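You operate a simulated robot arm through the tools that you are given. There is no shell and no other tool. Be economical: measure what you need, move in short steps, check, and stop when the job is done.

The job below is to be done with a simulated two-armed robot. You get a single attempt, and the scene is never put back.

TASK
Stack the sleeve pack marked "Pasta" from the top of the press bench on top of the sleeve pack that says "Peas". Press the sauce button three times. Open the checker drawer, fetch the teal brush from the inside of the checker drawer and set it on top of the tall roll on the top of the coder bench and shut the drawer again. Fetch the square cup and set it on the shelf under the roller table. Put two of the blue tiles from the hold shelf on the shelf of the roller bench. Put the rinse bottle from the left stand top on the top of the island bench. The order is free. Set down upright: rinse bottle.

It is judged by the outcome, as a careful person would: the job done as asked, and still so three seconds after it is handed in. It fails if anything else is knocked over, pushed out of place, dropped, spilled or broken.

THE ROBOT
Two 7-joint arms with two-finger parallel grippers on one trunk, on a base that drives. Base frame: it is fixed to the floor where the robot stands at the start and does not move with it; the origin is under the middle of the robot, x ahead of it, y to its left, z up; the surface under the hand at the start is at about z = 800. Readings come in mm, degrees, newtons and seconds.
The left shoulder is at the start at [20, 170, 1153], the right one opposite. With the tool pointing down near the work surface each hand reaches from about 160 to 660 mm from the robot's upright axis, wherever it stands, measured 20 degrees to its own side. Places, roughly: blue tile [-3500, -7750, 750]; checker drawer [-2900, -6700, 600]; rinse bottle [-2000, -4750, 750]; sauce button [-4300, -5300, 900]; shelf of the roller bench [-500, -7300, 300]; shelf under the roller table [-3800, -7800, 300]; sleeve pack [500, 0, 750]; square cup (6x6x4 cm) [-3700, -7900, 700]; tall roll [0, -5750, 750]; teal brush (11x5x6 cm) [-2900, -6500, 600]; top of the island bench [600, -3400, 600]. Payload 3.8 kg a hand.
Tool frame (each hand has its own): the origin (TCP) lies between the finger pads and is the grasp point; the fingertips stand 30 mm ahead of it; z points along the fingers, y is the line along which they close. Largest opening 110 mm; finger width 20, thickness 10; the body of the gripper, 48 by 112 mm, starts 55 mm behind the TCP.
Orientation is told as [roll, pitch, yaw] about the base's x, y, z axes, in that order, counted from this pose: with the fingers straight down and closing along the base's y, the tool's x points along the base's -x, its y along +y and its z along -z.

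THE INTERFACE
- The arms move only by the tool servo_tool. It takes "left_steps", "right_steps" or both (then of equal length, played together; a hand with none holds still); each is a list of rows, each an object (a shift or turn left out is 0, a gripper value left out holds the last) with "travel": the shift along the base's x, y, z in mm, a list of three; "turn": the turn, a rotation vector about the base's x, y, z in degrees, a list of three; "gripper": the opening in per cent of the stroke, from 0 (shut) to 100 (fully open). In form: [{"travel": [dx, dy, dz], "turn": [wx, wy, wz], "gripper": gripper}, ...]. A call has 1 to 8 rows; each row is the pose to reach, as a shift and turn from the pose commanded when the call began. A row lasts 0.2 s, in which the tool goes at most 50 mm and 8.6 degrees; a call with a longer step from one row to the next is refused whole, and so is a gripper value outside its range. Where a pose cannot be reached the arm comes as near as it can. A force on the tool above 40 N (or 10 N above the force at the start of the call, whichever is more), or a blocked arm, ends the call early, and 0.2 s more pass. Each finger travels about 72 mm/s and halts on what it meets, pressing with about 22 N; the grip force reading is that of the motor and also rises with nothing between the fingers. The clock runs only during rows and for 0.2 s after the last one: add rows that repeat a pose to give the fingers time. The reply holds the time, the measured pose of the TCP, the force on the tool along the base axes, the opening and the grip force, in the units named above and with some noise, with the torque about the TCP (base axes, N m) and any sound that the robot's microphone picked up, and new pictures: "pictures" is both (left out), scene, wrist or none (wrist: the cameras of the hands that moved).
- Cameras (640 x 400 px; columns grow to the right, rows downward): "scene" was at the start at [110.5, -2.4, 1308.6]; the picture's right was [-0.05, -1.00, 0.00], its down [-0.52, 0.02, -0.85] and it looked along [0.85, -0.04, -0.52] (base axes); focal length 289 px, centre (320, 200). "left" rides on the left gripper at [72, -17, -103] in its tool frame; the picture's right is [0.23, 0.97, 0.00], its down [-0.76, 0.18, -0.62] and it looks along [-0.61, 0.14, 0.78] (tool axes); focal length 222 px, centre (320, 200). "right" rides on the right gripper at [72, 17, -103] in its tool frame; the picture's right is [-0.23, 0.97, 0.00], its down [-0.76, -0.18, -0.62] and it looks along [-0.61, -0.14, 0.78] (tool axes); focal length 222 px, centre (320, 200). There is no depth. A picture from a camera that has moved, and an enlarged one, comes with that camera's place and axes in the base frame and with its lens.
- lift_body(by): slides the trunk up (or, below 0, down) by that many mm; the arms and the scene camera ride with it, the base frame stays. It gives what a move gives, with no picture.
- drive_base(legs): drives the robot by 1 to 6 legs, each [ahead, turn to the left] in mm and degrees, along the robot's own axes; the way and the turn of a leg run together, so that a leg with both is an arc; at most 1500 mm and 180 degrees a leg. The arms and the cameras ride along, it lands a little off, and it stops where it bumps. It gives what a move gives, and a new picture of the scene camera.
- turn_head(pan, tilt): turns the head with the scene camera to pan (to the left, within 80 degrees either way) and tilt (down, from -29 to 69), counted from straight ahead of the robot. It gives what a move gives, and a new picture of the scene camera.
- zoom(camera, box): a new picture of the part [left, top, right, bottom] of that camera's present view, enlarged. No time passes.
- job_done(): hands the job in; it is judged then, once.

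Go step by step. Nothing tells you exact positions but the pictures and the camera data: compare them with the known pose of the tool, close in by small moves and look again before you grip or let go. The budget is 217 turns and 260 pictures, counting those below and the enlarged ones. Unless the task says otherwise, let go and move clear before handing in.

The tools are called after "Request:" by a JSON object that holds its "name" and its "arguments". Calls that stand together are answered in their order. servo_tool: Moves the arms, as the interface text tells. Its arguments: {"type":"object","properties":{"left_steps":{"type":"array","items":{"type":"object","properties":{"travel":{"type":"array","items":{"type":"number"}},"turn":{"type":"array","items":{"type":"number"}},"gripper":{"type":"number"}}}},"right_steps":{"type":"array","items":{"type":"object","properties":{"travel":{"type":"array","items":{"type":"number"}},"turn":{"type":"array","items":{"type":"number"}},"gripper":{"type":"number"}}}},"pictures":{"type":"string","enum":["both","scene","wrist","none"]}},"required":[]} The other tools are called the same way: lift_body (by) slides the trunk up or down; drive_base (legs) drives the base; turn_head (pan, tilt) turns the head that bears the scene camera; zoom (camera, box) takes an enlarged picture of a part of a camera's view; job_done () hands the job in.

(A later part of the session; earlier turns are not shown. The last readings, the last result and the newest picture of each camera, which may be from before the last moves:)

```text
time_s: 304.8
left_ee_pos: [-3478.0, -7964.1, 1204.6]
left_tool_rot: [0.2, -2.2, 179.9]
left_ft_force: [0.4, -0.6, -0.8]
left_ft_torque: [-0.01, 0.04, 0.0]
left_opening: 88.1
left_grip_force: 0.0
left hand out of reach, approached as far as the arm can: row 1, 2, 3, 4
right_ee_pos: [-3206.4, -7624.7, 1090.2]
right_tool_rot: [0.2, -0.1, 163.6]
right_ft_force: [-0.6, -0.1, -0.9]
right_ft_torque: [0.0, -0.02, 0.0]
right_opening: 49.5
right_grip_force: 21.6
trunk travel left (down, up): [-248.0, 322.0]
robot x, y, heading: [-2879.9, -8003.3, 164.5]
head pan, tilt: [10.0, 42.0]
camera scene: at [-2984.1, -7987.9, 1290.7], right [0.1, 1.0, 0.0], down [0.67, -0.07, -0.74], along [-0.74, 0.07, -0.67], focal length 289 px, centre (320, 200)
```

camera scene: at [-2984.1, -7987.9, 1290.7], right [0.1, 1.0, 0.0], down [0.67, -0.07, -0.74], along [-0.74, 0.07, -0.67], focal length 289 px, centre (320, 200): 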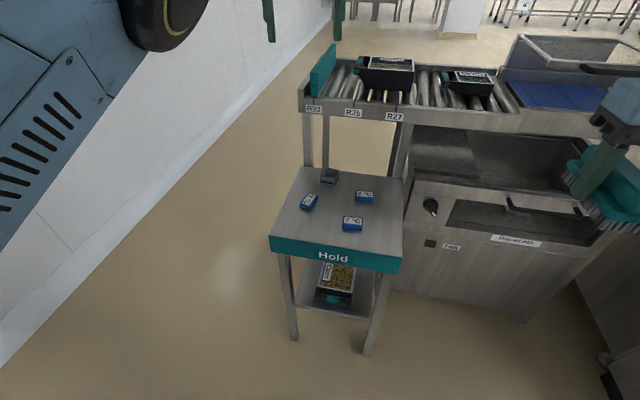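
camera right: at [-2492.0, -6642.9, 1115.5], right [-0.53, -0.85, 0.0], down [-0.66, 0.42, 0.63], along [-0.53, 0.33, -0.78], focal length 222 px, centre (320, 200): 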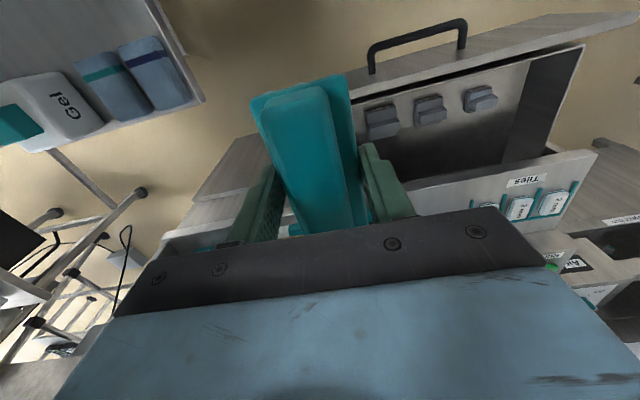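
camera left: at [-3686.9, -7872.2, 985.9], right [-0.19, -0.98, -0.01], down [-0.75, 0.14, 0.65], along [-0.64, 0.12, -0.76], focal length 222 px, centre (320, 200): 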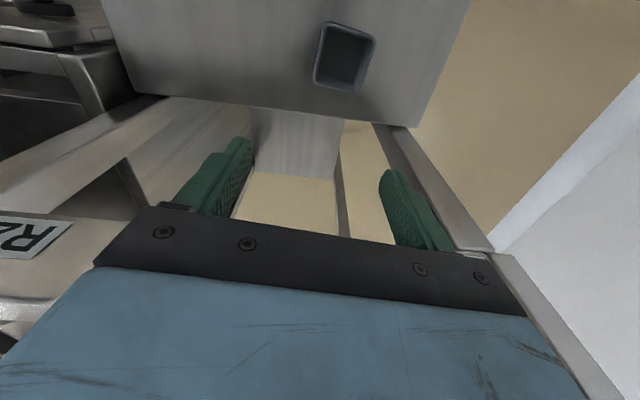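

The arm seems caught near its straight-elbow singularity. I'll try tilting the hand and moving down-inward to break out.

Request:
{"name": "servo_tool", "arguments": {"left_steps": [{"travel": [10, -5, -30], "turn": [2.1, 7.7, 0]}, {"travel": [20, -10, -60], "turn": [4.2, 15.4, 0]}, {"travel": [30, -15, -90], "turn": [6.3, 23, 0]}, {"travel": [40, -20, -120], "turn": [6.3, 23, 0]}, {"travel": [55, -25, -150], "turn": [6.3, 23, 0]}, {"travel": [70, -30, -180], "turn": [6.3, 23, 0]}, {"travel": [85, -35, -210], "turn": [6.3, 23, 0]}], "pictures": "scene"}}

```text
time_s: 306.4
left_ee_pos: [-3579.2, -7898.5, 1040.2]
left_tool_rot: [-6.5, -25.2, -178.4]
left_ft_force: [0.2, 0.1, 0.3]
left_ft_torque: [-0.01, 0.01, -0.01]
left_opening: 88.0
left_grip_force: 0.0
left hand out of reach, approached as far as the arm can: row 1, 2, 3, 4, 5, 6, 7
right_ee_pos: [-3206.6, -7624.3, 1089.6]
right_tool_rot: [0.1, 0.0, 163.7]
right_ft_force: [-1.0, 0.0, -0.4]
right_ft_torque: [0.01, -0.06, -0.01]
right_opening: 49.6
right_grip_force: 22.4
trunk travel left (down, up): [-248.0, 322.0]
robot x, y, heading: [-2885.5, -8005.8, 164.3]
head pan, tilt: [10.0, 42.0]
camera scene: at [-2984.6, -7987.5, 1290.7], right [0.1, 1.0, 0.0], down [0.67, -0.07, -0.74], along [-0.74, 0.07, -0.67], focal length 289 px, centre (320, 200)
```

scene: 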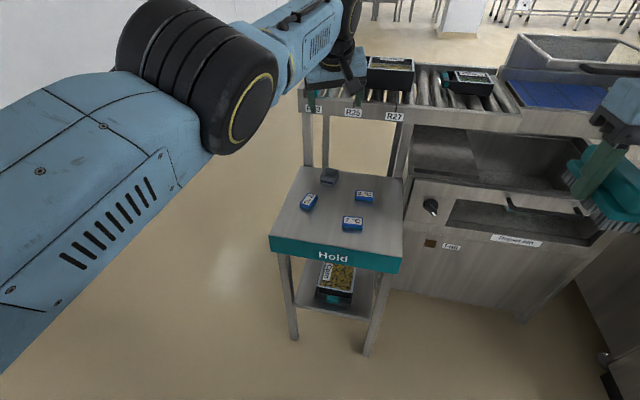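

Request:
{"name": "servo_tool", "arguments": {"left_steps": [{"travel": [45, -12, 0]}, {"travel": [90, -24, 0]}, {"travel": [135, -36, 0]}, {"travel": [180, -48, 0]}, {"travel": [225, -60, 0]}, {"travel": [270, -72, 0]}], "pictures": "none"}}

```text
time_s: 307.8
left_ee_pos: [-3520.5, -7819.3, 1071.7]
left_tool_rot: [-6.7, -25.1, -178.4]
left_ft_force: [0.2, -0.1, 0.1]
left_ft_torque: [0.03, 0.0, -0.03]
left_opening: 88.0
left_grip_force: 0.0
left hand out of reach, approached as far as the arm can: row 1, 2, 3, 4, 5, 6
right_ee_pos: [-3206.7, -7626.1, 1090.6]
right_tool_rot: [0.2, 0.1, 163.8]
right_ft_force: [-0.1, -0.4, -0.5]
right_ft_torque: [-0.04, -0.02, -0.02]
right_opening: 49.4
right_grip_force: 22.7
trunk travel left (down, up): [-248.0, 322.0]
robot x, y, heading: [-2882.6, -8000.3, 164.1]
head pan, tilt: [10.0, 42.0]
```

Request:
{"name": "servo_tool", "arguments": {"left_steps": [{"travel": [-48, 10, 0]}, {"travel": [-96, 20, 0]}, {"travel": [-144, 30, 0]}, {"travel": [-100, 20, 0]}, {"travel": [-55, 10, 0]}, {"travel": [-10, 0, 0]}, {"travel": [35, -10, 0]}, {"travel": [80, -20, 0]}], "pictures": "none"}}

```text
time_s: 309.6
left_ee_pos: [-3436.7, -7827.9, 1075.9]
left_tool_rot: [-6.5, -25.1, -178.4]
left_ft_force: [-0.3, 0.2, 1.0]
left_ft_torque: [0.0, -0.04, 0.02]
left_opening: 88.0
left_grip_force: 0.1
left hand out of reach, approached as far as the arm can: row 1, 2, 3, 4, 5, 6
right_ee_pos: [-3207.0, -7625.5, 1089.4]
right_tool_rot: [0.2, -0.1, 163.7]
right_ft_force: [0.1, 0.7, -1.5]
right_ft_torque: [0.01, 0.0, 0.01]
right_opening: 49.5
right_grip_force: 22.2
trunk travel left (down, up): [-248.0, 322.0]
robot x, y, heading: [-2880.1, -8007.1, 164.5]
head pan, tilt: [10.0, 42.0]
```

That broke out of it. Now I'll bring the hand home and undo the tilt.

Request:
{"name": "servo_tool", "arguments": {"left_steps": [{"travel": [25, -25, 5], "turn": [-1.7, -6.2, 0]}, {"travel": [50, -50, 10], "turn": [-3.4, -12.5, 0]}, {"travel": [75, -75, 15], "turn": [-5, -18.8, 0]}, {"travel": [100, -100, 20], "turn": [-6.3, -24.8, 0]}, {"travel": [130, -130, 20], "turn": [-6.3, -24.8, -6]}, {"travel": [160, -160, 20], "turn": [-6.3, -24.8, -12]}, {"travel": [185, -185, 20], "turn": [-6.3, -24.8, -16]}], "pictures": "scene"}}

```text
time_s: 311.2
left_ee_pos: [-3252.8, -8015.3, 1094.6]
left_tool_rot: [-3.3, 0.1, 164.6]
left_ft_force: [-0.3, 0.7, -0.2]
left_ft_torque: [0.03, -0.02, 0.02]
left_opening: 88.1
left_grip_force: 0.0
left hand out of reach, approached as far as the arm can: row 1
right_ee_pos: [-3206.5, -7625.4, 1089.1]
right_tool_rot: [0.1, -0.1, 163.6]
right_ft_force: [0.6, -0.2, -0.5]
right_ft_torque: [-0.02, 0.04, 0.0]
right_opening: 49.4
right_grip_force: 22.8
trunk travel left (down, up): [-248.0, 322.0]
robot x, y, heading: [-2886.1, -8003.9, 164.6]
head pan, tilt: [10.0, 42.0]
camera scene: at [-2984.3, -7988.1, 1290.7], right [0.1, 1.0, 0.0], down [0.67, -0.07, -0.74], along [-0.74, 0.07, -0.67], focal length 289 px, centre (320, 200)
```

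scene: 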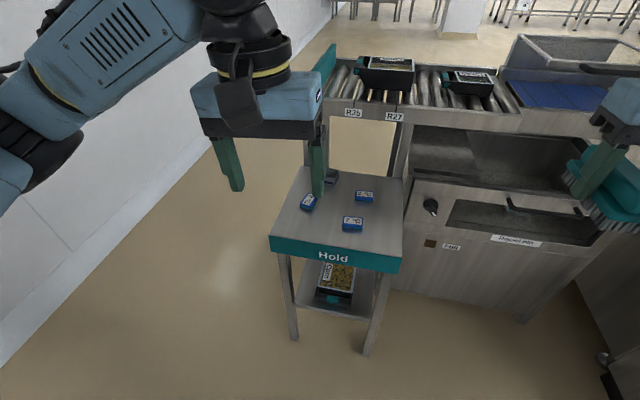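

The left arm is normal again. I'll lower the trunk 150, drive 255 closer with the hand retracted, and approach the cup without over-stretching.

Request:
{"name": "lift_body", "arguments": {"by": -150}}

Request:
{"name": "drive_base", "arguments": {"legs": [[255, 0]]}}

Request:
{"name": "servo_tool", "arguments": {"left_steps": [{"travel": [-25, 10, 0], "turn": [2.8, -1, -2]}, {"travel": [-50, 20, 0], "turn": [3, -1, -5]}, {"travel": [-75, 30, -10], "turn": [3, -1, -8]}, {"travel": [-100, 40, -25], "turn": [3, -1, -8]}], "pictures": "both"}}

```text
time_s: 312.9
left_ee_pos: [-3254.4, -8014.5, 944.0]
left_tool_rot: [-3.2, 0.0, 164.6]
left_ft_force: [-0.1, 0.5, -0.2]
left_ft_torque: [-0.01, 0.02, -0.01]
left_opening: 87.7
left_grip_force: 0.1
right_ee_pos: [-3206.4, -7625.8, 939.4]
right_tool_rot: [0.0, -0.1, 163.6]
right_ft_force: [-0.1, -0.2, -0.8]
right_ft_torque: [-0.04, 0.0, 0.0]
right_opening: 49.5
right_grip_force: 22.1
trunk travel left (down, up): [-98.0, 472.0]
robot x, y, heading: [-2883.1, -7999.3, 164.7]
head pan, tilt: [10.0, 42.0]
```

```text
time_s: 314.7
left_ee_pos: [-3493.9, -7945.4, 944.8]
left_tool_rot: [-3.0, 0.2, 164.4]
left_ft_force: [0.5, 0.6, -0.3]
left_ft_torque: [0.01, -0.02, 0.0]
left_opening: 87.9
left_grip_force: 0.1
right_ee_pos: [-3445.5, -7557.2, 938.7]
right_tool_rot: [0.1, 0.0, 163.5]
right_ft_force: [-0.2, 0.0, -1.7]
right_ft_torque: [-0.01, -0.02, -0.03]
right_opening: 49.2
right_grip_force: 22.0
trunk travel left (down, up): [-98.0, 472.0]
robot x, y, heading: [-3123.6, -7935.2, 164.4]
head pan, tilt: [10.0, 42.0]
camera scene: at [-3224.6, -7919.6, 1140.6], right [0.1, 0.99, 0.0], down [0.67, -0.07, -0.74], along [-0.74, 0.07, -0.67], focal length 289 px, centre (320, 200)
```

scene: 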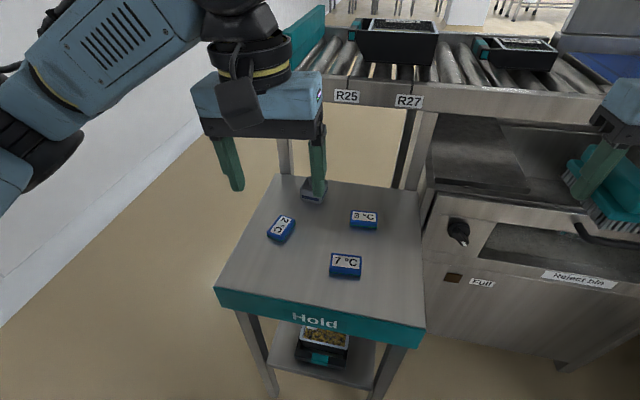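

```text
time_s: 315.7
left_ee_pos: [-3595.2, -7906.8, 918.3]
left_tool_rot: [-6.4, 0.1, 156.5]
left_ft_force: [1.2, -1.0, 0.4]
left_ft_torque: [0.01, -0.02, 0.02]
left_opening: 88.2
left_grip_force: 0.1
right_ee_pos: [-3445.2, -7556.5, 939.6]
right_tool_rot: [0.1, 0.0, 163.5]
right_ft_force: [-0.4, 0.0, -0.6]
right_ft_torque: [0.02, -0.01, -0.02]
right_opening: 49.6
right_grip_force: 22.1
trunk travel left (down, up): [-98.0, 472.0]
robot x, y, heading: [-3123.1, -7932.4, 164.5]
head pan, tilt: [10.0, 42.0]
camera scene: at [-3224.4, -7919.7, 1140.6], right [0.1, 0.99, 0.0], down [0.67, -0.07, -0.74], along [-0.74, 0.07, -0.67], focal length 289 px, centre (320, 200)
camera left: at [-3526.8, -7931.5, 1025.7], right [-0.18, -0.98, -0.11], down [-0.8, 0.08, 0.6], along [-0.58, 0.19, -0.79], focal length 222 px, centre (320, 200)
```

scene: 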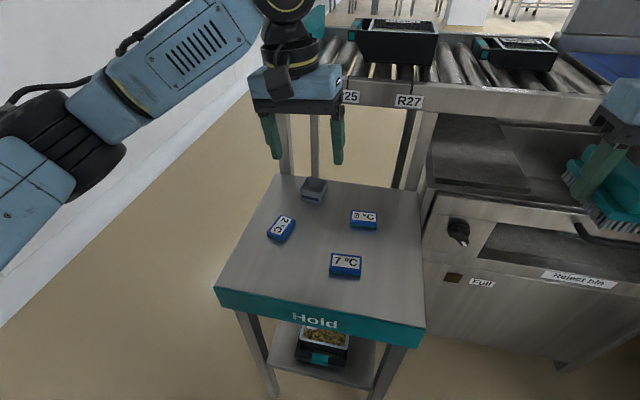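
left: 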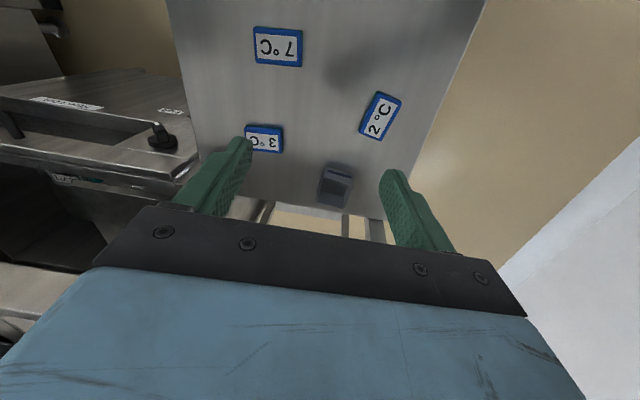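

Request:
{"name": "servo_tool", "arguments": {"left_steps": [{"travel": [-35, 6, -15], "turn": [-3, 1.3, 0]}, {"travel": [-70, 12, -40], "turn": [-5.9, 2.55, 0]}, {"travel": [-100, 17, -70], "turn": [-5.9, 2.55, 0]}, {"travel": [-128, 21, -105], "turn": [-5.9, 2.55, 0]}], "pictures": "both"}}

```text
time_s: 316.7
left_ee_pos: [-3721.7, -7884.9, 814.8]
left_tool_rot: [0.1, 0.1, 156.4]
left_ft_force: [-0.3, 0.3, 0.3]
left_ft_torque: [0.01, -0.01, -0.02]
left_opening: 88.0
left_grip_force: 0.0
right_ee_pos: [-3446.2, -7557.4, 939.5]
right_tool_rot: [0.1, 0.0, 163.4]
right_ft_force: [0.0, 0.5, -1.6]
right_ft_torque: [-0.04, -0.02, -0.01]
right_opening: 49.3
right_grip_force: 21.9
trunk travel left (down, up): [-98.0, 472.0]
robot x, y, heading: [-3120.2, -7935.4, 164.2]
head pan, tilt: [10.0, 42.0]
camera scene: at [-3224.3, -7919.5, 1140.6], right [0.1, 0.99, 0.0], down [0.67, -0.07, -0.74], along [-0.74, 0.07, -0.67], focal length 289 px, centre (320, 200)
camera left: at [-3647.9, -7899.5, 919.2], right [-0.18, -0.98, 0.0], down [-0.77, 0.14, 0.62], along [-0.61, 0.11, -0.78], focal length 222 px, centre (320, 200)
```

scene: 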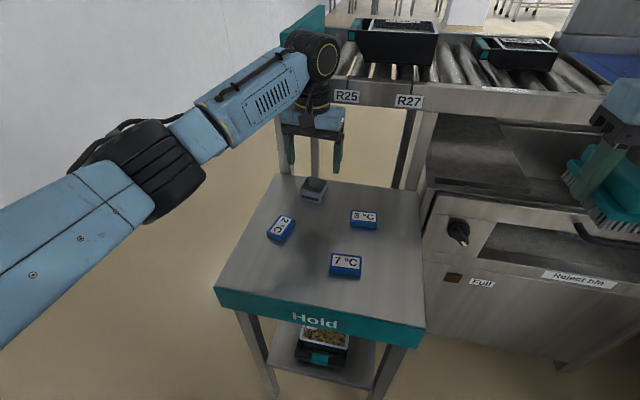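
left: 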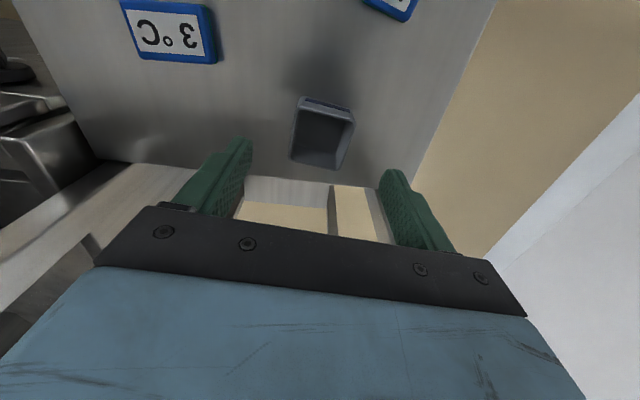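

Aligned. I'll descend to grasp the cup walls.

Request:
{"name": "servo_tool", "arguments": {"left_steps": [{"travel": [-2, -2, -35], "turn": [0, 0, 3]}, {"travel": [-2, -2, -65], "turn": [0, 0, 3]}, {"travel": [-2, -2, -82], "turn": [0, 0, 3]}, {"travel": [-2, -2, -90], "turn": [0, 0, 3]}, {"travel": [-2, -2, -93], "turn": [0, 0, 3]}], "pictures": "wrist"}}

```text
time_s: 318.1
left_ee_pos: [-3725.0, -7885.2, 729.6]
left_tool_rot: [-0.1, -0.5, 159.5]
left_ft_force: [6.0, -2.6, 12.8]
left_ft_torque: [-0.66, -0.06, 0.41]
left_opening: 87.8
left_grip_force: 0.2
right_ee_pos: [-3444.8, -7557.6, 939.1]
right_tool_rot: [0.2, -0.1, 163.6]
right_ft_force: [-0.1, -0.3, -1.1]
right_ft_torque: [0.02, 0.01, 0.04]
right_opening: 49.3
right_grip_force: 21.8
trunk travel left (down, up): [-98.0, 472.0]
robot x, y, heading: [-3119.3, -7935.3, 164.4]
head pan, tilt: [10.0, 42.0]
stopped in row 5 (left hand): the force on the tool passed its limit at 42 N (the readings are from after the stop); the commanded pose is now the measured one
camera left: at [-3650.4, -7897.1, 834.6], right [-0.13, -0.99, 0.0], down [-0.77, 0.1, 0.63], along [-0.63, 0.08, -0.78], focal length 222 px, centre (320, 200)
```

left: 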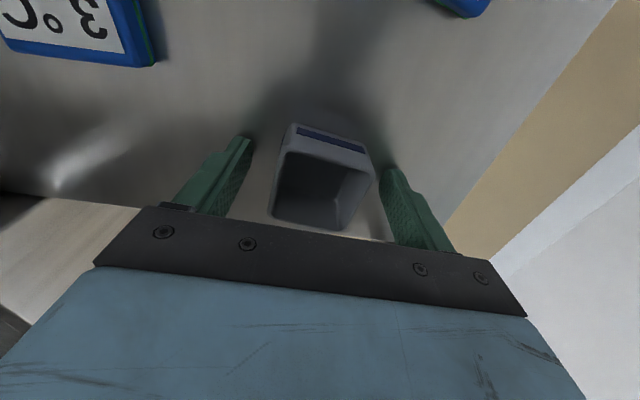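

The tips touched the surface (z≈700). I'll raise 2 mm, close, and lift gently.

Request:
{"name": "servo_tool", "arguments": {"left_steps": [{"travel": [0, -1, 2]}, {"travel": [0, -1, 2], "gripper": 0}, {"travel": [0, -1, 2], "gripper": 0}, {"travel": [0, -1, 2], "gripper": 0}, {"travel": [0, -1, 4]}, {"travel": [0, -1, 8]}, {"travel": [0, -1, 14]}, {"travel": [0, -1, 22]}], "pictures": "wrist"}}

```text
time_s: 319.9
left_ee_pos: [-3726.4, -7887.3, 749.4]
left_tool_rot: [0.0, -0.4, 159.5]
left_ft_force: [0.1, -0.2, -0.6]
left_ft_torque: [0.02, 0.01, 0.02]
left_opening: 51.6
left_grip_force: 21.9
right_ee_pos: [-3445.7, -7557.0, 938.3]
right_tool_rot: [0.1, 0.0, 163.6]
right_ft_force: [-0.2, -0.6, -0.3]
right_ft_torque: [0.03, 0.03, -0.01]
right_opening: 49.4
right_grip_force: 21.7
trunk travel left (down, up): [-98.0, 472.0]
robot x, y, heading: [-3119.2, -7934.6, 164.5]
head pan, tilt: [10.0, 42.0]
camera left: at [-3651.7, -7898.4, 854.0], right [-0.13, -0.99, 0.0], down [-0.77, 0.1, 0.63], along [-0.62, 0.08, -0.78], focal length 222 px, centre (320, 200)
```

left: 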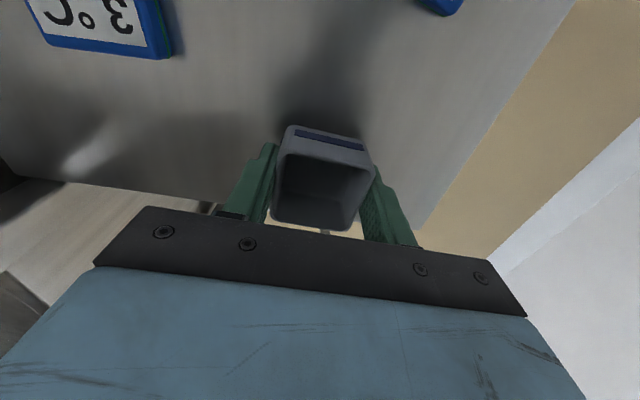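

The cup is held. I'll lift and retract, raise the trunk, and drive round to the side corridor.

Request:
{"name": "servo_tool", "arguments": {"left_steps": [{"travel": [0, 0, 35]}, {"travel": [0, 0, 75]}, {"travel": [15, -5, 115]}, {"travel": [45, -14, 150]}, {"travel": [85, -25, 170]}, {"travel": [125, -36, 180]}, {"travel": [165, -48, 190]}, {"travel": [200, -60, 200]}], "pictures": "none"}}

Request:
{"name": "lift_body", "arguments": {"by": 150}}

Request:
{"name": "drive_base", "arguments": {"legs": [[-260, 0], [0, 90], [745, 0], [0, -91], [940, 0], [0, -90]]}}

Request:
{"name": "turn_head", "arguments": {"pan": 12, "tilt": 48}}

```text
time_s: 321.7
left_ee_pos: [-3526.1, -7945.3, 951.9]
left_tool_rot: [0.0, -0.4, 159.5]
left_ft_force: [0.2, -1.1, -1.3]
left_ft_torque: [-0.02, 0.01, -0.02]
left_opening: 51.8
left_grip_force: 21.5
right_ee_pos: [-3446.0, -7557.6, 939.7]
right_tool_rot: [0.1, 0.0, 163.6]
right_ft_force: [-0.3, 0.4, -1.8]
right_ft_torque: [0.0, 0.0, -0.03]
right_opening: 49.3
right_grip_force: 22.1
trunk travel left (down, up): [-98.0, 472.0]
robot x, y, heading: [-3119.7, -7934.9, 164.2]
head pan, tilt: [10.0, 42.0]
```

```text
time_s: 323.4
left_ee_pos: [-3526.5, -7945.8, 1100.4]
left_tool_rot: [0.0, -0.5, 159.5]
left_ft_force: [-1.3, 1.2, 0.1]
left_ft_torque: [0.01, 0.0, -0.01]
left_opening: 51.3
left_grip_force: 21.9
right_ee_pos: [-3445.3, -7556.0, 1088.6]
right_tool_rot: [0.1, 0.0, 163.6]
right_ft_force: [0.0, 0.6, -1.2]
right_ft_torque: [-0.01, -0.01, -0.02]
right_opening: 49.3
right_grip_force: 21.6
trunk travel left (down, up): [-248.0, 322.0]
robot x, y, heading: [-3119.0, -7931.0, 164.1]
head pan, tilt: [10.0, 42.0]
```

```text
time_s: 344.7
left_ee_pos: [-3977.0, -7999.9, 1101.4]
left_tool_rot: [0.0, -0.6, 68.7]
left_ft_force: [-0.7, 0.0, -0.3]
left_ft_torque: [-0.01, -0.01, 0.0]
left_opening: 51.7
left_grip_force: 21.6
right_ee_pos: [-3589.6, -8088.0, 1089.2]
right_tool_rot: [0.1, -0.1, 72.8]
right_ft_force: [0.3, -0.3, -1.7]
right_ft_torque: [0.0, -0.01, -0.01]
right_opening: 49.5
right_grip_force: 22.2
trunk travel left (down, up): [-248.0, 322.0]
robot x, y, heading: [-3972.1, -8411.7, 73.8]
head pan, tilt: [10.0, 42.0]
camera scene: at [-3957.4, -8302.1, 1290.7], right [0.99, -0.11, 0.0], down [-0.08, -0.66, -0.74], along [0.08, 0.74, -0.67], focal length 289 px, centre (320, 200)
```

scene: 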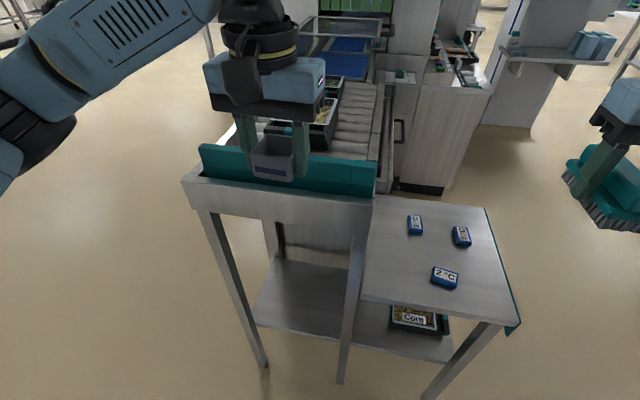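

```text
time_s: 345.4
left_ee_pos: [-3975.7, -7999.9, 1101.5]
left_tool_rot: [0.1, -0.5, 68.7]
left_ft_force: [0.1, 0.7, -0.1]
left_ft_torque: [0.01, 0.01, 0.02]
left_opening: 51.5
left_grip_force: 21.9
right_ee_pos: [-3589.5, -8086.3, 1089.1]
right_tool_rot: [0.1, 0.0, 72.8]
right_ft_force: [-1.4, -0.2, -1.0]
right_ft_torque: [-0.01, 0.0, -0.02]
right_opening: 49.3
right_grip_force: 21.3
trunk travel left (down, up): [-248.0, 322.0]
robot x, y, heading: [-3974.2, -8409.5, 73.5]
head pan, tilt: [12.0, 48.0]
camera scene: at [-3960.8, -8306.5, 1282.2], right [1.0, -0.08, 0.0], down [-0.06, -0.74, -0.67], along [0.05, 0.67, -0.74], focal length 289 px, centre (320, 200)
```

scene: 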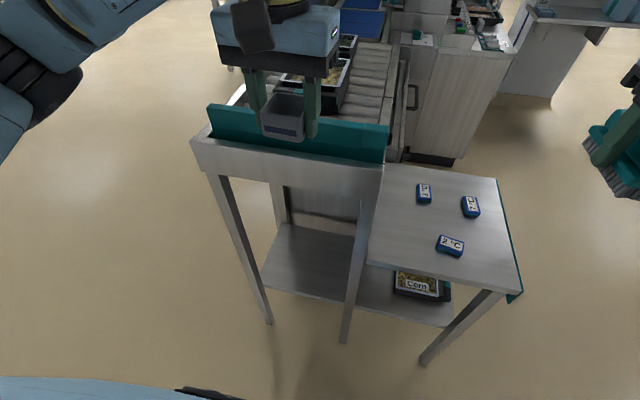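

I'm at the side stance. I'll lower the trunk and bring the cup down outside the table edge, then drive forward so it slides in under the roller frame.

Request:
{"name": "servo_tool", "arguments": {"left_steps": [{"travel": [-20, -10, 0]}, {"travel": [-45, -10, 0]}, {"travel": [-45, -10, 0]}], "pictures": "none"}}

Request:
{"name": "lift_body", "arguments": {"by": -245}}

Request:
{"name": "servo_tool", "arguments": {"left_steps": [{"travel": [0, 0, -48]}, {"travel": [0, 0, -96]}, {"travel": [0, 0, -144]}, {"travel": [0, 0, -192]}, {"travel": [0, 0, -240]}, {"travel": [0, 0, -288]}, {"travel": [0, 0, -336]}, {"travel": [0, 0, -384]}], "pictures": "both"}}

```text
time_s: 346.2
left_ee_pos: [-4020.3, -8010.3, 1103.0]
left_tool_rot: [0.0, -0.5, 68.7]
left_ft_force: [0.2, -0.6, -0.6]
left_ft_torque: [-0.01, -0.04, 0.0]
left_opening: 51.5
left_grip_force: 22.2
right_ee_pos: [-3589.8, -8087.7, 1088.8]
right_tool_rot: [0.1, 0.0, 72.8]
right_ft_force: [0.2, -0.7, -1.3]
right_ft_torque: [-0.01, -0.01, 0.03]
right_opening: 49.5
right_grip_force: 22.1
trunk travel left (down, up): [-248.0, 322.0]
robot x, y, heading: [-3969.7, -8409.6, 73.6]
head pan, tilt: [12.0, 48.0]
```

```text
time_s: 348.7
left_ee_pos: [-4021.1, -8009.6, 856.4]
left_tool_rot: [-0.1, -0.5, 68.7]
left_ft_force: [-0.2, -0.1, -0.5]
left_ft_torque: [0.01, -0.01, 0.02]
left_opening: 51.6
left_grip_force: 21.9
right_ee_pos: [-3589.7, -8087.5, 844.6]
right_tool_rot: [0.0, -0.1, 72.8]
right_ft_force: [0.2, 0.6, -1.1]
right_ft_torque: [0.01, 0.03, 0.01]
right_opening: 49.1
right_grip_force: 22.5
trunk travel left (down, up): [-3.0, 567.0]
robot x, y, heading: [-3971.7, -8406.5, 73.6]
head pan, tilt: [12.0, 48.0]
```

```text
time_s: 350.5
left_ee_pos: [-4019.8, -8009.3, 472.9]
left_tool_rot: [-0.1, -0.7, 68.6]
left_ft_force: [-0.7, -0.3, -0.5]
left_ft_torque: [0.0, 0.02, -0.01]
left_opening: 51.6
left_grip_force: 21.8
right_ee_pos: [-3590.5, -8086.5, 845.0]
right_tool_rot: [0.0, 0.0, 72.9]
right_ft_force: [0.7, -0.7, -1.3]
right_ft_torque: [0.02, 0.01, 0.02]
right_opening: 49.5
right_grip_force: 21.8
trunk travel left (down, up): [-3.0, 567.0]
robot x, y, heading: [-3972.4, -8408.9, 73.3]
head pan, tilt: [12.0, 48.0]
camera scene: at [-3960.8, -8306.6, 1037.2], right [1.0, -0.08, 0.0], down [-0.06, -0.74, -0.67], along [0.05, 0.67, -0.74], focal length 289 px, centre (320, 200)
camera left: at [-4030.4, -8084.8, 577.5], right [-0.99, 0.14, 0.0], down [0.11, 0.77, 0.63], along [0.09, 0.62, -0.78], focal length 222 px, centre (320, 200)
```

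scene: 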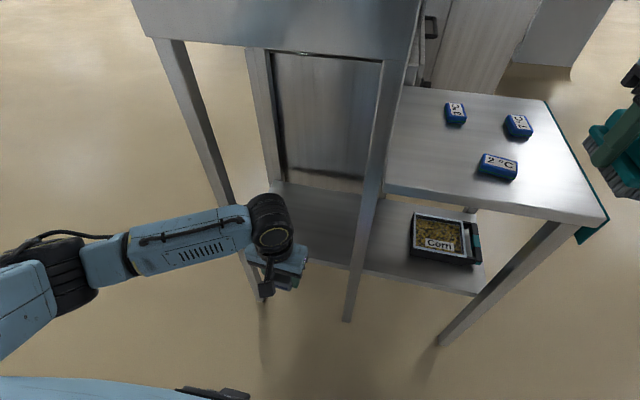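
left: 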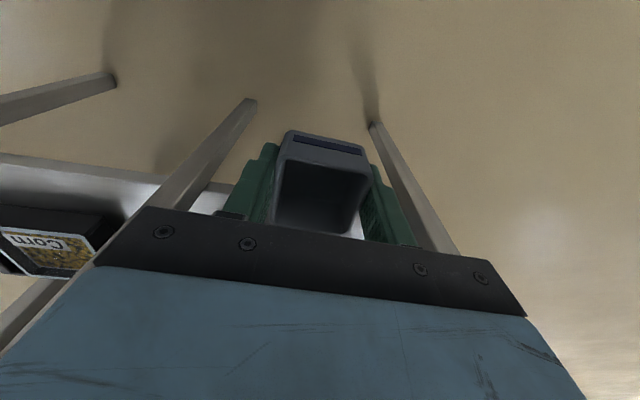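

Request:
{"name": "drive_base", "arguments": {"legs": [[110, 0]]}}

Request:
{"name": "servo_tool", "arguments": {"left_steps": [{"travel": [8, 28, -25]}, {"travel": [16, 57, -50]}, {"travel": [23, 80, -75]}, {"travel": [23, 80, -100]}, {"travel": [23, 80, -100]}], "pictures": "both"}}

```text
time_s: 351.7
left_ee_pos: [-3989.8, -7902.3, 472.6]
left_tool_rot: [0.0, -0.5, 68.8]
left_ft_force: [-0.2, -0.2, -0.6]
left_ft_torque: [-0.01, -0.01, 0.0]
left_opening: 51.6
left_grip_force: 22.0
right_ee_pos: [-3559.9, -7980.1, 845.8]
right_tool_rot: [0.2, -0.1, 72.9]
right_ft_force: [0.1, -0.2, -0.9]
right_ft_torque: [-0.05, -0.03, 0.03]
right_opening: 49.2
right_grip_force: 21.7
trunk travel left (down, up): [-3.0, 567.0]
robot x, y, heading: [-3940.8, -8300.0, 73.6]
head pan, tilt: [12.0, 48.0]
camera scene: at [-3929.3, -8199.7, 1037.1], right [1.0, -0.08, 0.0], down [-0.06, -0.74, -0.67], along [0.05, 0.67, -0.74], focal length 289 px, centre (320, 200)
```

scene: 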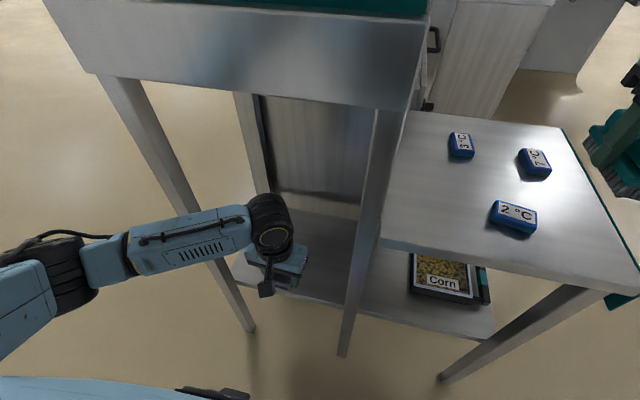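

```text
time_s: 352.9
left_ee_pos: [-3967.4, -7823.6, 373.5]
left_tool_rot: [-0.1, -0.5, 68.8]
left_ft_force: [0.4, -0.8, -0.7]
left_ft_torque: [0.01, 0.0, -0.01]
left_opening: 51.5
left_grip_force: 22.0
right_ee_pos: [-3559.0, -7980.7, 844.0]
right_tool_rot: [0.1, 0.0, 72.9]
right_ft_force: [0.1, 0.2, -1.3]
right_ft_torque: [0.01, -0.01, 0.01]
right_opening: 49.4
right_grip_force: 22.0
trunk travel left (down, up): [-3.0, 567.0]
robot x, y, heading: [-3941.2, -8301.8, 73.5]
head pan, tilt: [12.0, 48.0]
camera scene: at [-3929.4, -8199.7, 1037.2], right [1.0, -0.08, 0.0], down [-0.06, -0.74, -0.67], along [0.05, 0.67, -0.74], focal length 289 px, centre (320, 200)
camera left: at [-3977.1, -7898.1, 477.8], right [-0.99, 0.14, 0.0], down [0.11, 0.77, 0.63], along [0.09, 0.62, -0.78], focal length 222 px, centre (320, 200)
```

scene: 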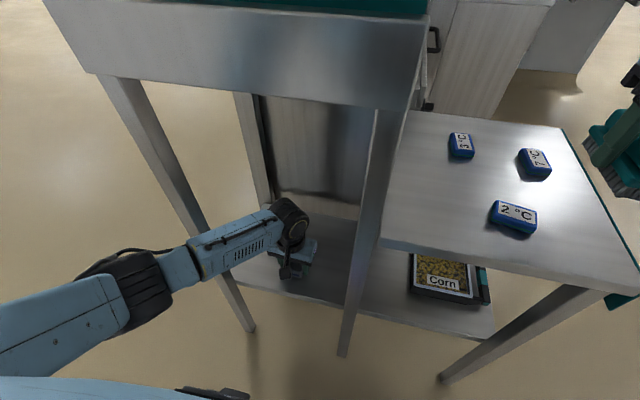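
left: 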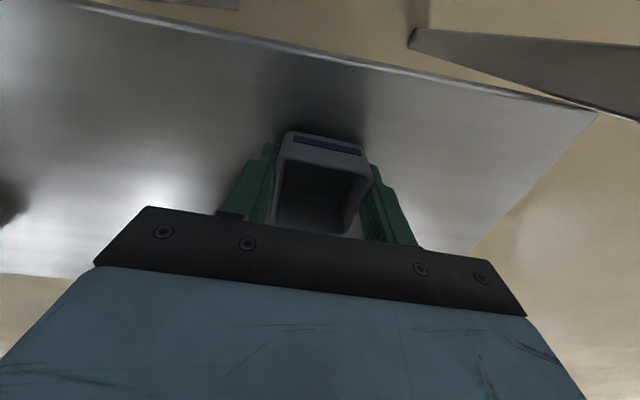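

Over the shelf, clear. I'll lower until contact.

Request:
{"name": "servo_tool", "arguments": {"left_steps": [{"travel": [0, 0, -12]}, {"travel": [0, 0, -22]}, {"travel": [0, 0, -28]}, {"travel": [0, 0, -33]}, {"travel": [0, 0, -37]}, {"travel": [0, 0, -41]}, {"travel": [0, 0, -45]}, {"travel": [0, 0, -49]}], "pictures": "wrist"}}

```text
time_s: 353.5
left_ee_pos: [-3966.2, -7822.1, 360.3]
left_tool_rot: [0.0, -0.3, 69.0]
left_ft_force: [-4.0, -9.6, 19.0]
left_ft_torque: [-0.24, 0.73, 0.32]
left_opening: 51.4
left_grip_force: 21.9
right_ee_pos: [-3557.9, -7980.6, 845.8]
right_tool_rot: [0.2, -0.1, 73.0]
right_ft_force: [-0.2, 0.0, -1.0]
right_ft_torque: [-0.04, -0.02, -0.02]
right_opening: 49.4
right_grip_force: 21.2
trunk travel left (down, up): [-3.0, 567.0]
robot x, y, heading: [-3940.6, -8299.4, 73.4]
head pan, tilt: [12.0, 48.0]
stopped in row 2 (left hand): the force on the tool passed its limit at 54 N (the readings are from after the stop); the commanded pose is now the measured one
camera left: at [-3976.6, -7897.2, 465.1], right [-0.99, 0.14, 0.0], down [0.11, 0.77, 0.63], along [0.09, 0.62, -0.78], focal length 222 px, centre (320, 200)
```

left: 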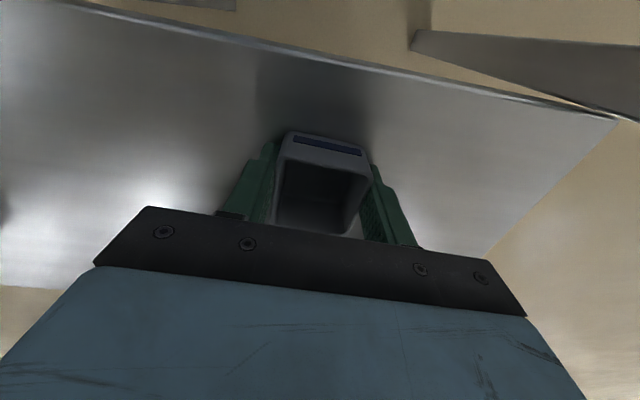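

Contact: the shelf is at z≈329. I'll release and rise.

Request:
{"name": "servo_tool", "arguments": {"left_steps": [{"travel": [0, 0, 1.5]}, {"travel": [0, 0, 1.5], "gripper": 70}, {"travel": [0, 0, 1.5], "gripper": 75}, {"travel": [0, 0, 1.5], "gripper": 75}, {"travel": [0, 0, 30]}, {"travel": [0, 0, 65]}, {"travel": [0, 0, 90]}, {"travel": [0, -10, 100]}], "pictures": "wrist"}}

```text
time_s: 355.3
left_ee_pos: [-3966.0, -7830.3, 458.5]
left_tool_rot: [-0.1, -0.1, 68.8]
left_ft_force: [-0.1, 0.3, 0.3]
left_ft_torque: [-0.02, 0.0, 0.01]
left_opening: 82.3
left_grip_force: 0.0
right_ee_pos: [-3560.4, -7979.3, 844.9]
right_tool_rot: [0.1, 0.0, 72.9]
right_ft_force: [-0.5, -0.7, -1.2]
right_ft_torque: [-0.03, 0.03, -0.06]
right_opening: 49.4
right_grip_force: 22.5
trunk travel left (down, up): [-3.0, 567.0]
robot x, y, heading: [-3942.7, -8301.2, 73.6]
head pan, tilt: [12.0, 48.0]
camera left: at [-3975.9, -7906.2, 563.3], right [-0.99, 0.14, 0.0], down [0.11, 0.77, 0.63], along [0.09, 0.62, -0.78], focal length 222 px, centre (320, 200)
```

left: 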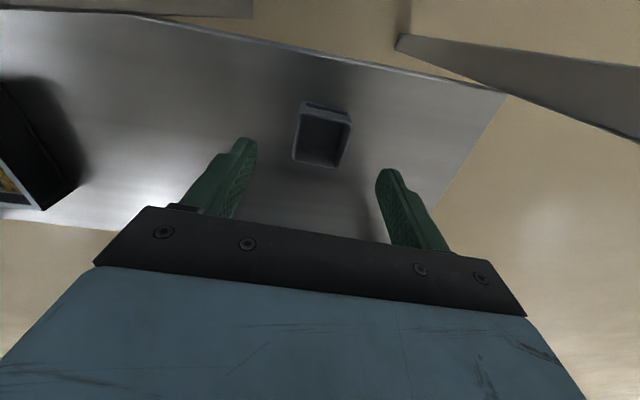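

The cup stands upright on the lower shelf. I'll back out, raise up, and reposition to pick tile "2 °C" from the side with the left hand.

Request:
{"name": "drive_base", "arguments": {"legs": [[-140, 0]]}}

Request:
{"name": "servo_tool", "arguments": {"left_steps": [{"travel": [0, 0, 48]}, {"travel": [0, 0, 96]}, {"travel": [0, 0, 144]}, {"travel": [-5, -15, 192]}, {"travel": [-10, -30, 240]}, {"travel": [-10, -40, 288]}, {"travel": [-10, -40, 336]}, {"travel": [-10, -40, 384]}], "pictures": "scene"}}

Request:
{"name": "lift_body", "arguments": {"by": 240}}

Request:
{"name": "drive_base", "arguments": {"legs": [[0, 90], [-345, 0], [0, -90]]}}

```text
time_s: 356.6
left_ee_pos: [-4004.6, -7967.8, 459.2]
left_tool_rot: [0.0, -0.2, 68.7]
left_ft_force: [-0.2, 0.1, -0.2]
left_ft_torque: [-0.02, 0.01, 0.02]
left_opening: 82.5
left_grip_force: 0.0
right_ee_pos: [-3598.8, -8117.7, 844.1]
right_tool_rot: [0.2, 0.1, 72.8]
right_ft_force: [-0.2, 0.2, -1.1]
right_ft_torque: [0.02, 0.0, -0.04]
right_opening: 49.4
right_grip_force: 21.9
trunk travel left (down, up): [-3.0, 567.0]
robot x, y, heading: [-3981.8, -8441.1, 73.6]
head pan, tilt: [12.0, 48.0]
camera scene: at [-3969.9, -8337.2, 1037.2], right [1.0, -0.08, 0.0], down [-0.06, -0.74, -0.67], along [0.05, 0.67, -0.74], focal length 289 px, centre (320, 200)
```

scene: 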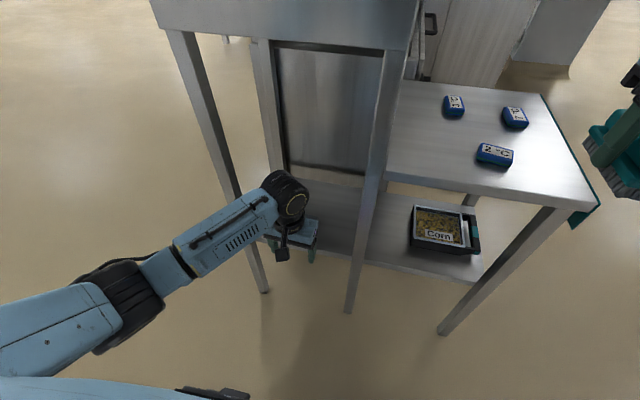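

```text
refused: row 4 steps farther than a row can; nothing moved
```

```text
time_s: 359.1
left_ee_pos: [-4006.0, -7968.1, 698.2]
left_tool_rot: [0.0, -0.2, 68.7]
left_ft_force: [-0.2, 0.2, -0.7]
left_ft_torque: [-0.02, -0.01, 0.01]
left_opening: 82.4
left_grip_force: 0.1
right_ee_pos: [-3600.3, -8117.7, 1084.5]
right_tool_rot: [0.1, 0.0, 72.8]
right_ft_force: [-0.7, -0.3, -1.5]
right_ft_torque: [0.01, 0.04, 0.02]
right_opening: 49.0
right_grip_force: 22.0
trunk travel left (down, up): [-243.0, 327.0]
robot x, y, heading: [-3982.4, -8434.9, 73.5]
head pan, tilt: [12.0, 48.0]
```

```text
time_s: 369.1
left_ee_pos: [-3683.1, -8061.9, 698.2]
left_tool_rot: [0.1, -0.3, 70.5]
left_ft_force: [1.0, 1.0, -1.0]
left_ft_torque: [-0.03, 0.0, 0.0]
left_opening: 82.4
left_grip_force: 0.1
right_ee_pos: [-3272.6, -8198.9, 1085.4]
right_tool_rot: [0.2, 0.0, 74.7]
right_ft_force: [0.2, 0.2, -0.4]
right_ft_torque: [0.01, 0.01, 0.01]
right_opening: 49.3
right_grip_force: 22.1
trunk travel left (down, up): [-243.0, 327.0]
robot x, y, heading: [-3645.6, -8532.0, 75.3]
head pan, tilt: [12.0, 48.0]
camera scene: at [-3636.7, -8430.0, 1277.2], right [1.0, -0.05, 0.0], down [-0.04, -0.74, -0.67], along [0.03, 0.67, -0.74], focal length 289 px, centre (320, 200)
```

scene: 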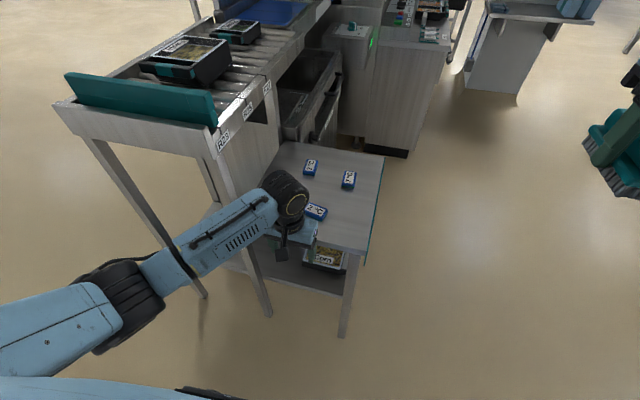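

Request:
{"name": "servo_tool", "arguments": {"left_steps": [{"travel": [0, 0, 45]}, {"travel": [0, 0, 90]}, {"travel": [0, 0, 135]}, {"travel": [0, 0, 180]}, {"travel": [0, 0, 220]}, {"travel": [0, 0, 220]}], "pictures": "none"}}

Request:
{"name": "drive_base", "arguments": {"legs": [[70, 0]]}}

Request:
{"name": "zoom", "arguments": {"camera": "scene", "box": [240, 120, 420, 260]}}

Request:
{"name": "zoom", "arguments": {"camera": "left", "box": [120, 0, 520, 220]}}

```text
time_s: 370.5
left_ee_pos: [-3681.9, -8060.7, 918.6]
left_tool_rot: [0.0, -0.2, 70.5]
left_ft_force: [-0.1, 0.0, 0.1]
left_ft_torque: [0.01, 0.03, 0.0]
left_opening: 82.5
left_grip_force: 0.0
right_ee_pos: [-3272.3, -8199.8, 1085.0]
right_tool_rot: [0.1, 0.0, 74.6]
right_ft_force: [-0.9, -0.2, -0.8]
right_ft_torque: [0.02, 0.03, 0.01]
right_opening: 49.3
right_grip_force: 21.8
trunk travel left (down, up): [-243.0, 327.0]
robot x, y, heading: [-3643.1, -8533.1, 75.2]
head pan, tilt: [12.0, 48.0]
```

```text
time_s: 371.5
left_ee_pos: [-3665.4, -7991.1, 918.2]
left_tool_rot: [0.0, -0.2, 70.6]
left_ft_force: [-0.2, -0.1, -0.2]
left_ft_torque: [-0.03, -0.02, 0.01]
left_opening: 82.5
left_grip_force: 0.1
right_ee_pos: [-3254.2, -8129.0, 1084.5]
right_tool_rot: [0.1, 0.0, 74.7]
right_ft_force: [-0.5, -0.1, -0.5]
right_ft_torque: [-0.04, 0.01, -0.02]
right_opening: 49.6
right_grip_force: 22.2
trunk travel left (down, up): [-243.0, 327.0]
robot x, y, heading: [-3626.7, -8462.4, 75.4]
head pan, tilt: [12.0, 48.0]
camera scene: at [-3618.6, -8360.2, 1277.0], right [1.0, -0.05, 0.0], down [-0.03, -0.74, -0.67], along [0.03, 0.67, -0.74], focal length 289 px, centre (320, 200)
```

scene: 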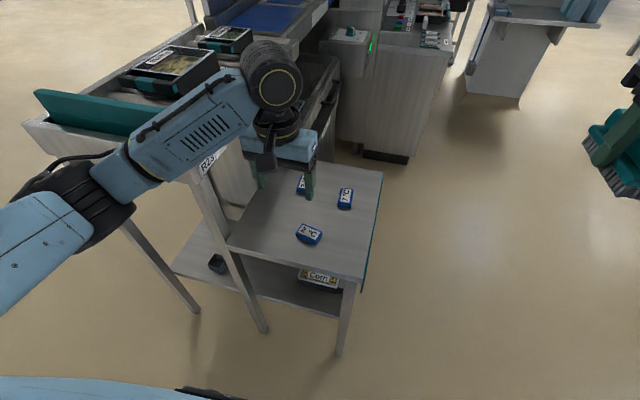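

```text
2.86 times, centred on (330, 190) of scene
camera zoom: at [-3618.6, -8360.2, 1277.0], right [1.0, -0.05, 0.0], down [-0.03, -0.74, -0.67], along [0.03, 0.67, -0.74], focal length 825 px, centre (291, 229)
```

zoom: 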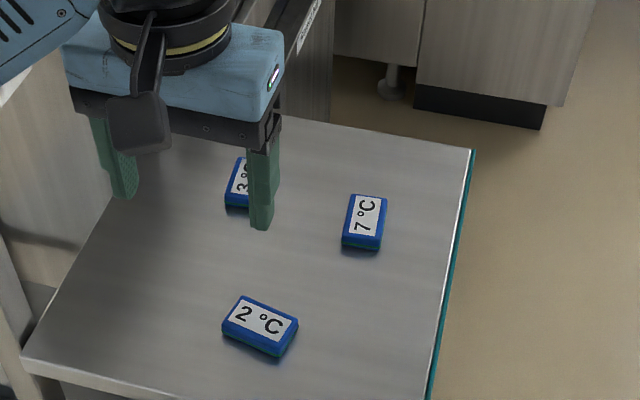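

```text
1.60 times, centred on (320, 110) of left
camera zoom: at [-3672.9, -8066.9, 1022.7], right [-0.99, 0.11, 0.0], down [0.09, 0.78, 0.63], along [0.07, 0.62, -0.78], focal length 355 px, centre (320, 344)
```

zoom: 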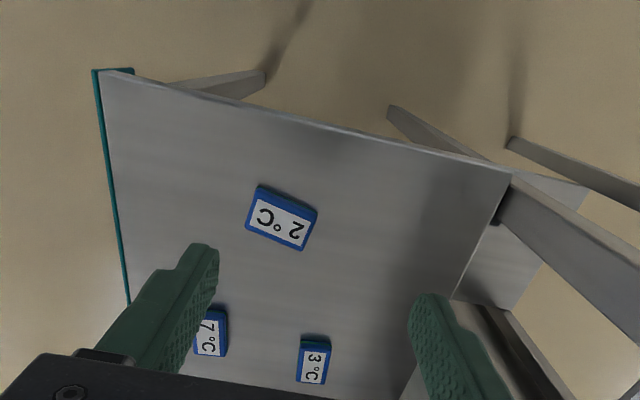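

Tile "2 °C" is centred at [-3629, -7966], about 52×40 mm, with its long axis at 150°. I'll align to yaw 60 and close along its length.

Request:
{"name": "servo_tool", "arguments": {"left_steps": [{"travel": [12, 8, -20], "turn": [0, 0, -4]}, {"travel": [24, 16, -50], "turn": [0, 0, -8]}, {"travel": [36, 25, -85], "turn": [0, 0, -10.6]}, {"travel": [36, 25, -118], "turn": [0, 0, -10.6]}, {"travel": [36, 25, -118], "turn": [0, 0, -10.6]}], "pictures": "both"}}

```text
time_s: 372.7
left_ee_pos: [-3628.9, -7967.1, 799.7]
left_tool_rot: [0.1, -0.2, 59.9]
left_ft_force: [0.3, -0.4, 1.3]
left_ft_torque: [-0.02, -0.02, 0.0]
left_opening: 82.5
left_grip_force: 0.1
right_ee_pos: [-3255.4, -8129.2, 1083.8]
right_tool_rot: [0.1, 0.1, 74.6]
right_ft_force: [0.8, 0.2, -0.8]
right_ft_torque: [0.01, 0.0, 0.0]
right_opening: 49.5
right_grip_force: 21.9
trunk travel left (down, up): [-243.0, 327.0]
robot x, y, heading: [-3626.2, -8464.9, 75.2]
head pan, tilt: [12.0, 48.0]
camera scene: at [-3618.8, -8361.2, 1277.2], right [1.0, -0.05, 0.0], down [-0.03, -0.74, -0.67], along [0.03, 0.67, -0.74], focal length 289 px, centre (320, 200)
camera left: at [-3651.1, -8039.9, 904.8], right [-0.96, 0.29, 0.0], down [0.23, 0.75, 0.63], along [0.18, 0.6, -0.78], focal length 222 px, centre (320, 200)
```

scene: 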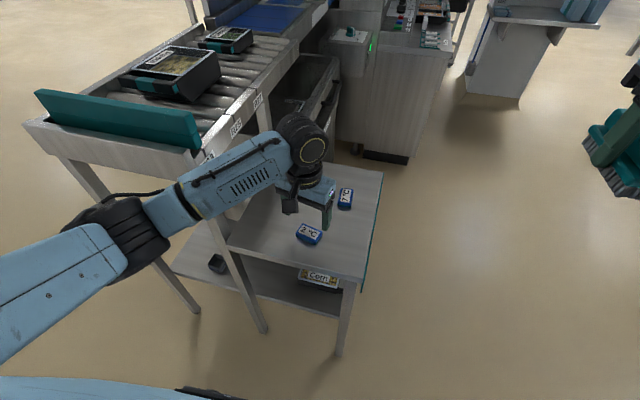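
left: 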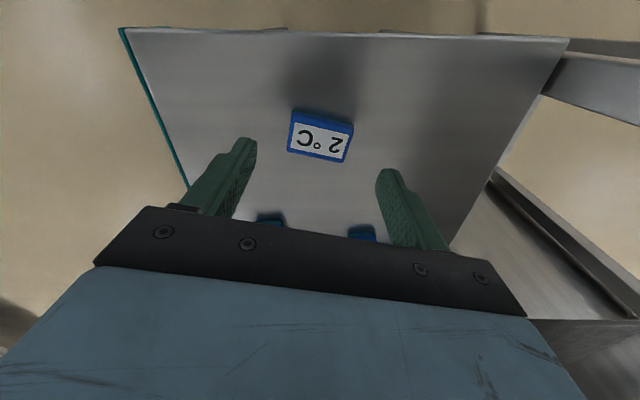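

Aligned. I'll descend to the surface.

Request:
{"name": "servo_tool", "arguments": {"left_steps": [{"travel": [0, 0, -30]}, {"travel": [0, 0, -55]}, {"travel": [0, 0, -64]}, {"travel": [0, 0, -67]}, {"travel": [0, 0, -69]}, {"travel": [0, 0, -71]}], "pictures": "wrist"}}

```text
time_s: 374.1
left_ee_pos: [-3630.4, -7968.0, 730.4]
left_tool_rot: [0.0, -0.5, 60.0]
left_ft_force: [-1.9, -3.5, 10.0]
left_ft_torque: [-0.17, 0.07, 0.15]
left_opening: 82.8
left_grip_force: 0.0
right_ee_pos: [-3256.3, -8130.8, 1084.6]
right_tool_rot: [0.1, 0.0, 74.6]
right_ft_force: [0.3, 0.4, -0.3]
right_ft_torque: [0.02, 0.02, 0.0]
right_opening: 49.6
right_grip_force: 22.1
trunk travel left (down, up): [-243.0, 327.0]
robot x, y, heading: [-3625.5, -8463.6, 75.8]
head pan, tilt: [12.0, 48.0]
camera left: at [-3651.9, -8039.8, 834.9], right [-0.96, 0.29, 0.0], down [0.23, 0.74, 0.63], along [0.18, 0.6, -0.78], focal length 222 px, centre (320, 200)
```

left: 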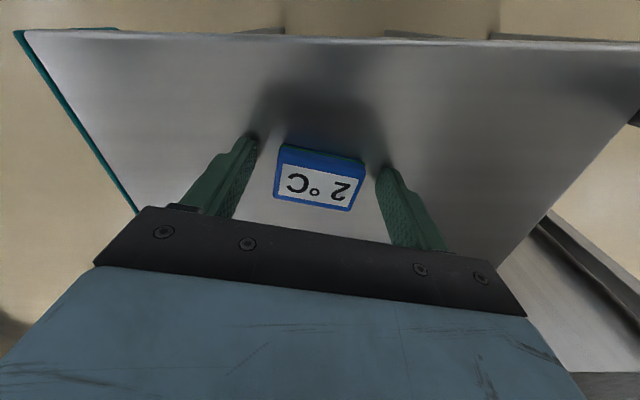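

Contact with the surface is made (10 N). I'll raise 1 mm, close, and lift slowly.

Request:
{"name": "servo_tool", "arguments": {"left_steps": [{"travel": [0, 0, 1]}, {"travel": [0, 0, 1], "gripper": 0}, {"travel": [0, 0, 1], "gripper": 0}, {"travel": [0, 0, 1], "gripper": 0}, {"travel": [0, 0, 3]}, {"travel": [0, 0, 6]}, {"travel": [0, 0, 12]}, {"travel": [0, 0, 20]}], "pictures": "wrist"}}

```text
time_s: 375.9
left_ee_pos: [-3629.7, -7967.6, 750.3]
left_tool_rot: [0.0, -0.2, 60.0]
left_ft_force: [-0.5, 0.2, -0.1]
left_ft_torque: [0.0, -0.02, -0.01]
left_opening: 54.5
left_grip_force: 21.5
right_ee_pos: [-3255.5, -8129.3, 1084.5]
right_tool_rot: [0.1, 0.0, 74.6]
right_ft_force: [-0.4, 0.0, -1.0]
right_ft_torque: [-0.01, 0.0, -0.03]
right_opening: 49.8
right_grip_force: 21.9
trunk travel left (down, up): [-243.0, 327.0]
robot x, y, heading: [-3627.7, -8460.0, 75.2]
head pan, tilt: [12.0, 48.0]
camera left: at [-3650.9, -8040.6, 854.8], right [-0.96, 0.29, 0.0], down [0.23, 0.75, 0.63], along [0.18, 0.6, -0.78], focal length 222 px, centre (320, 200)
```

left: 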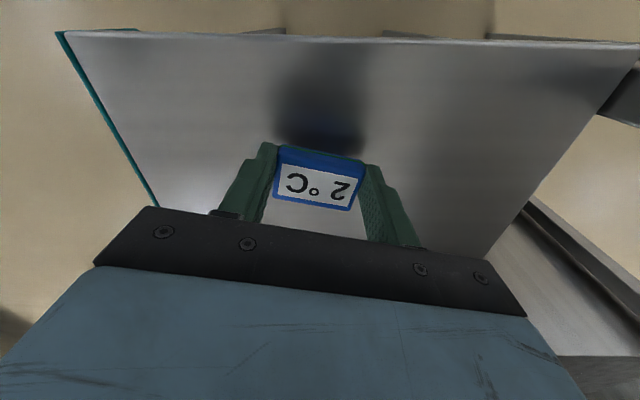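

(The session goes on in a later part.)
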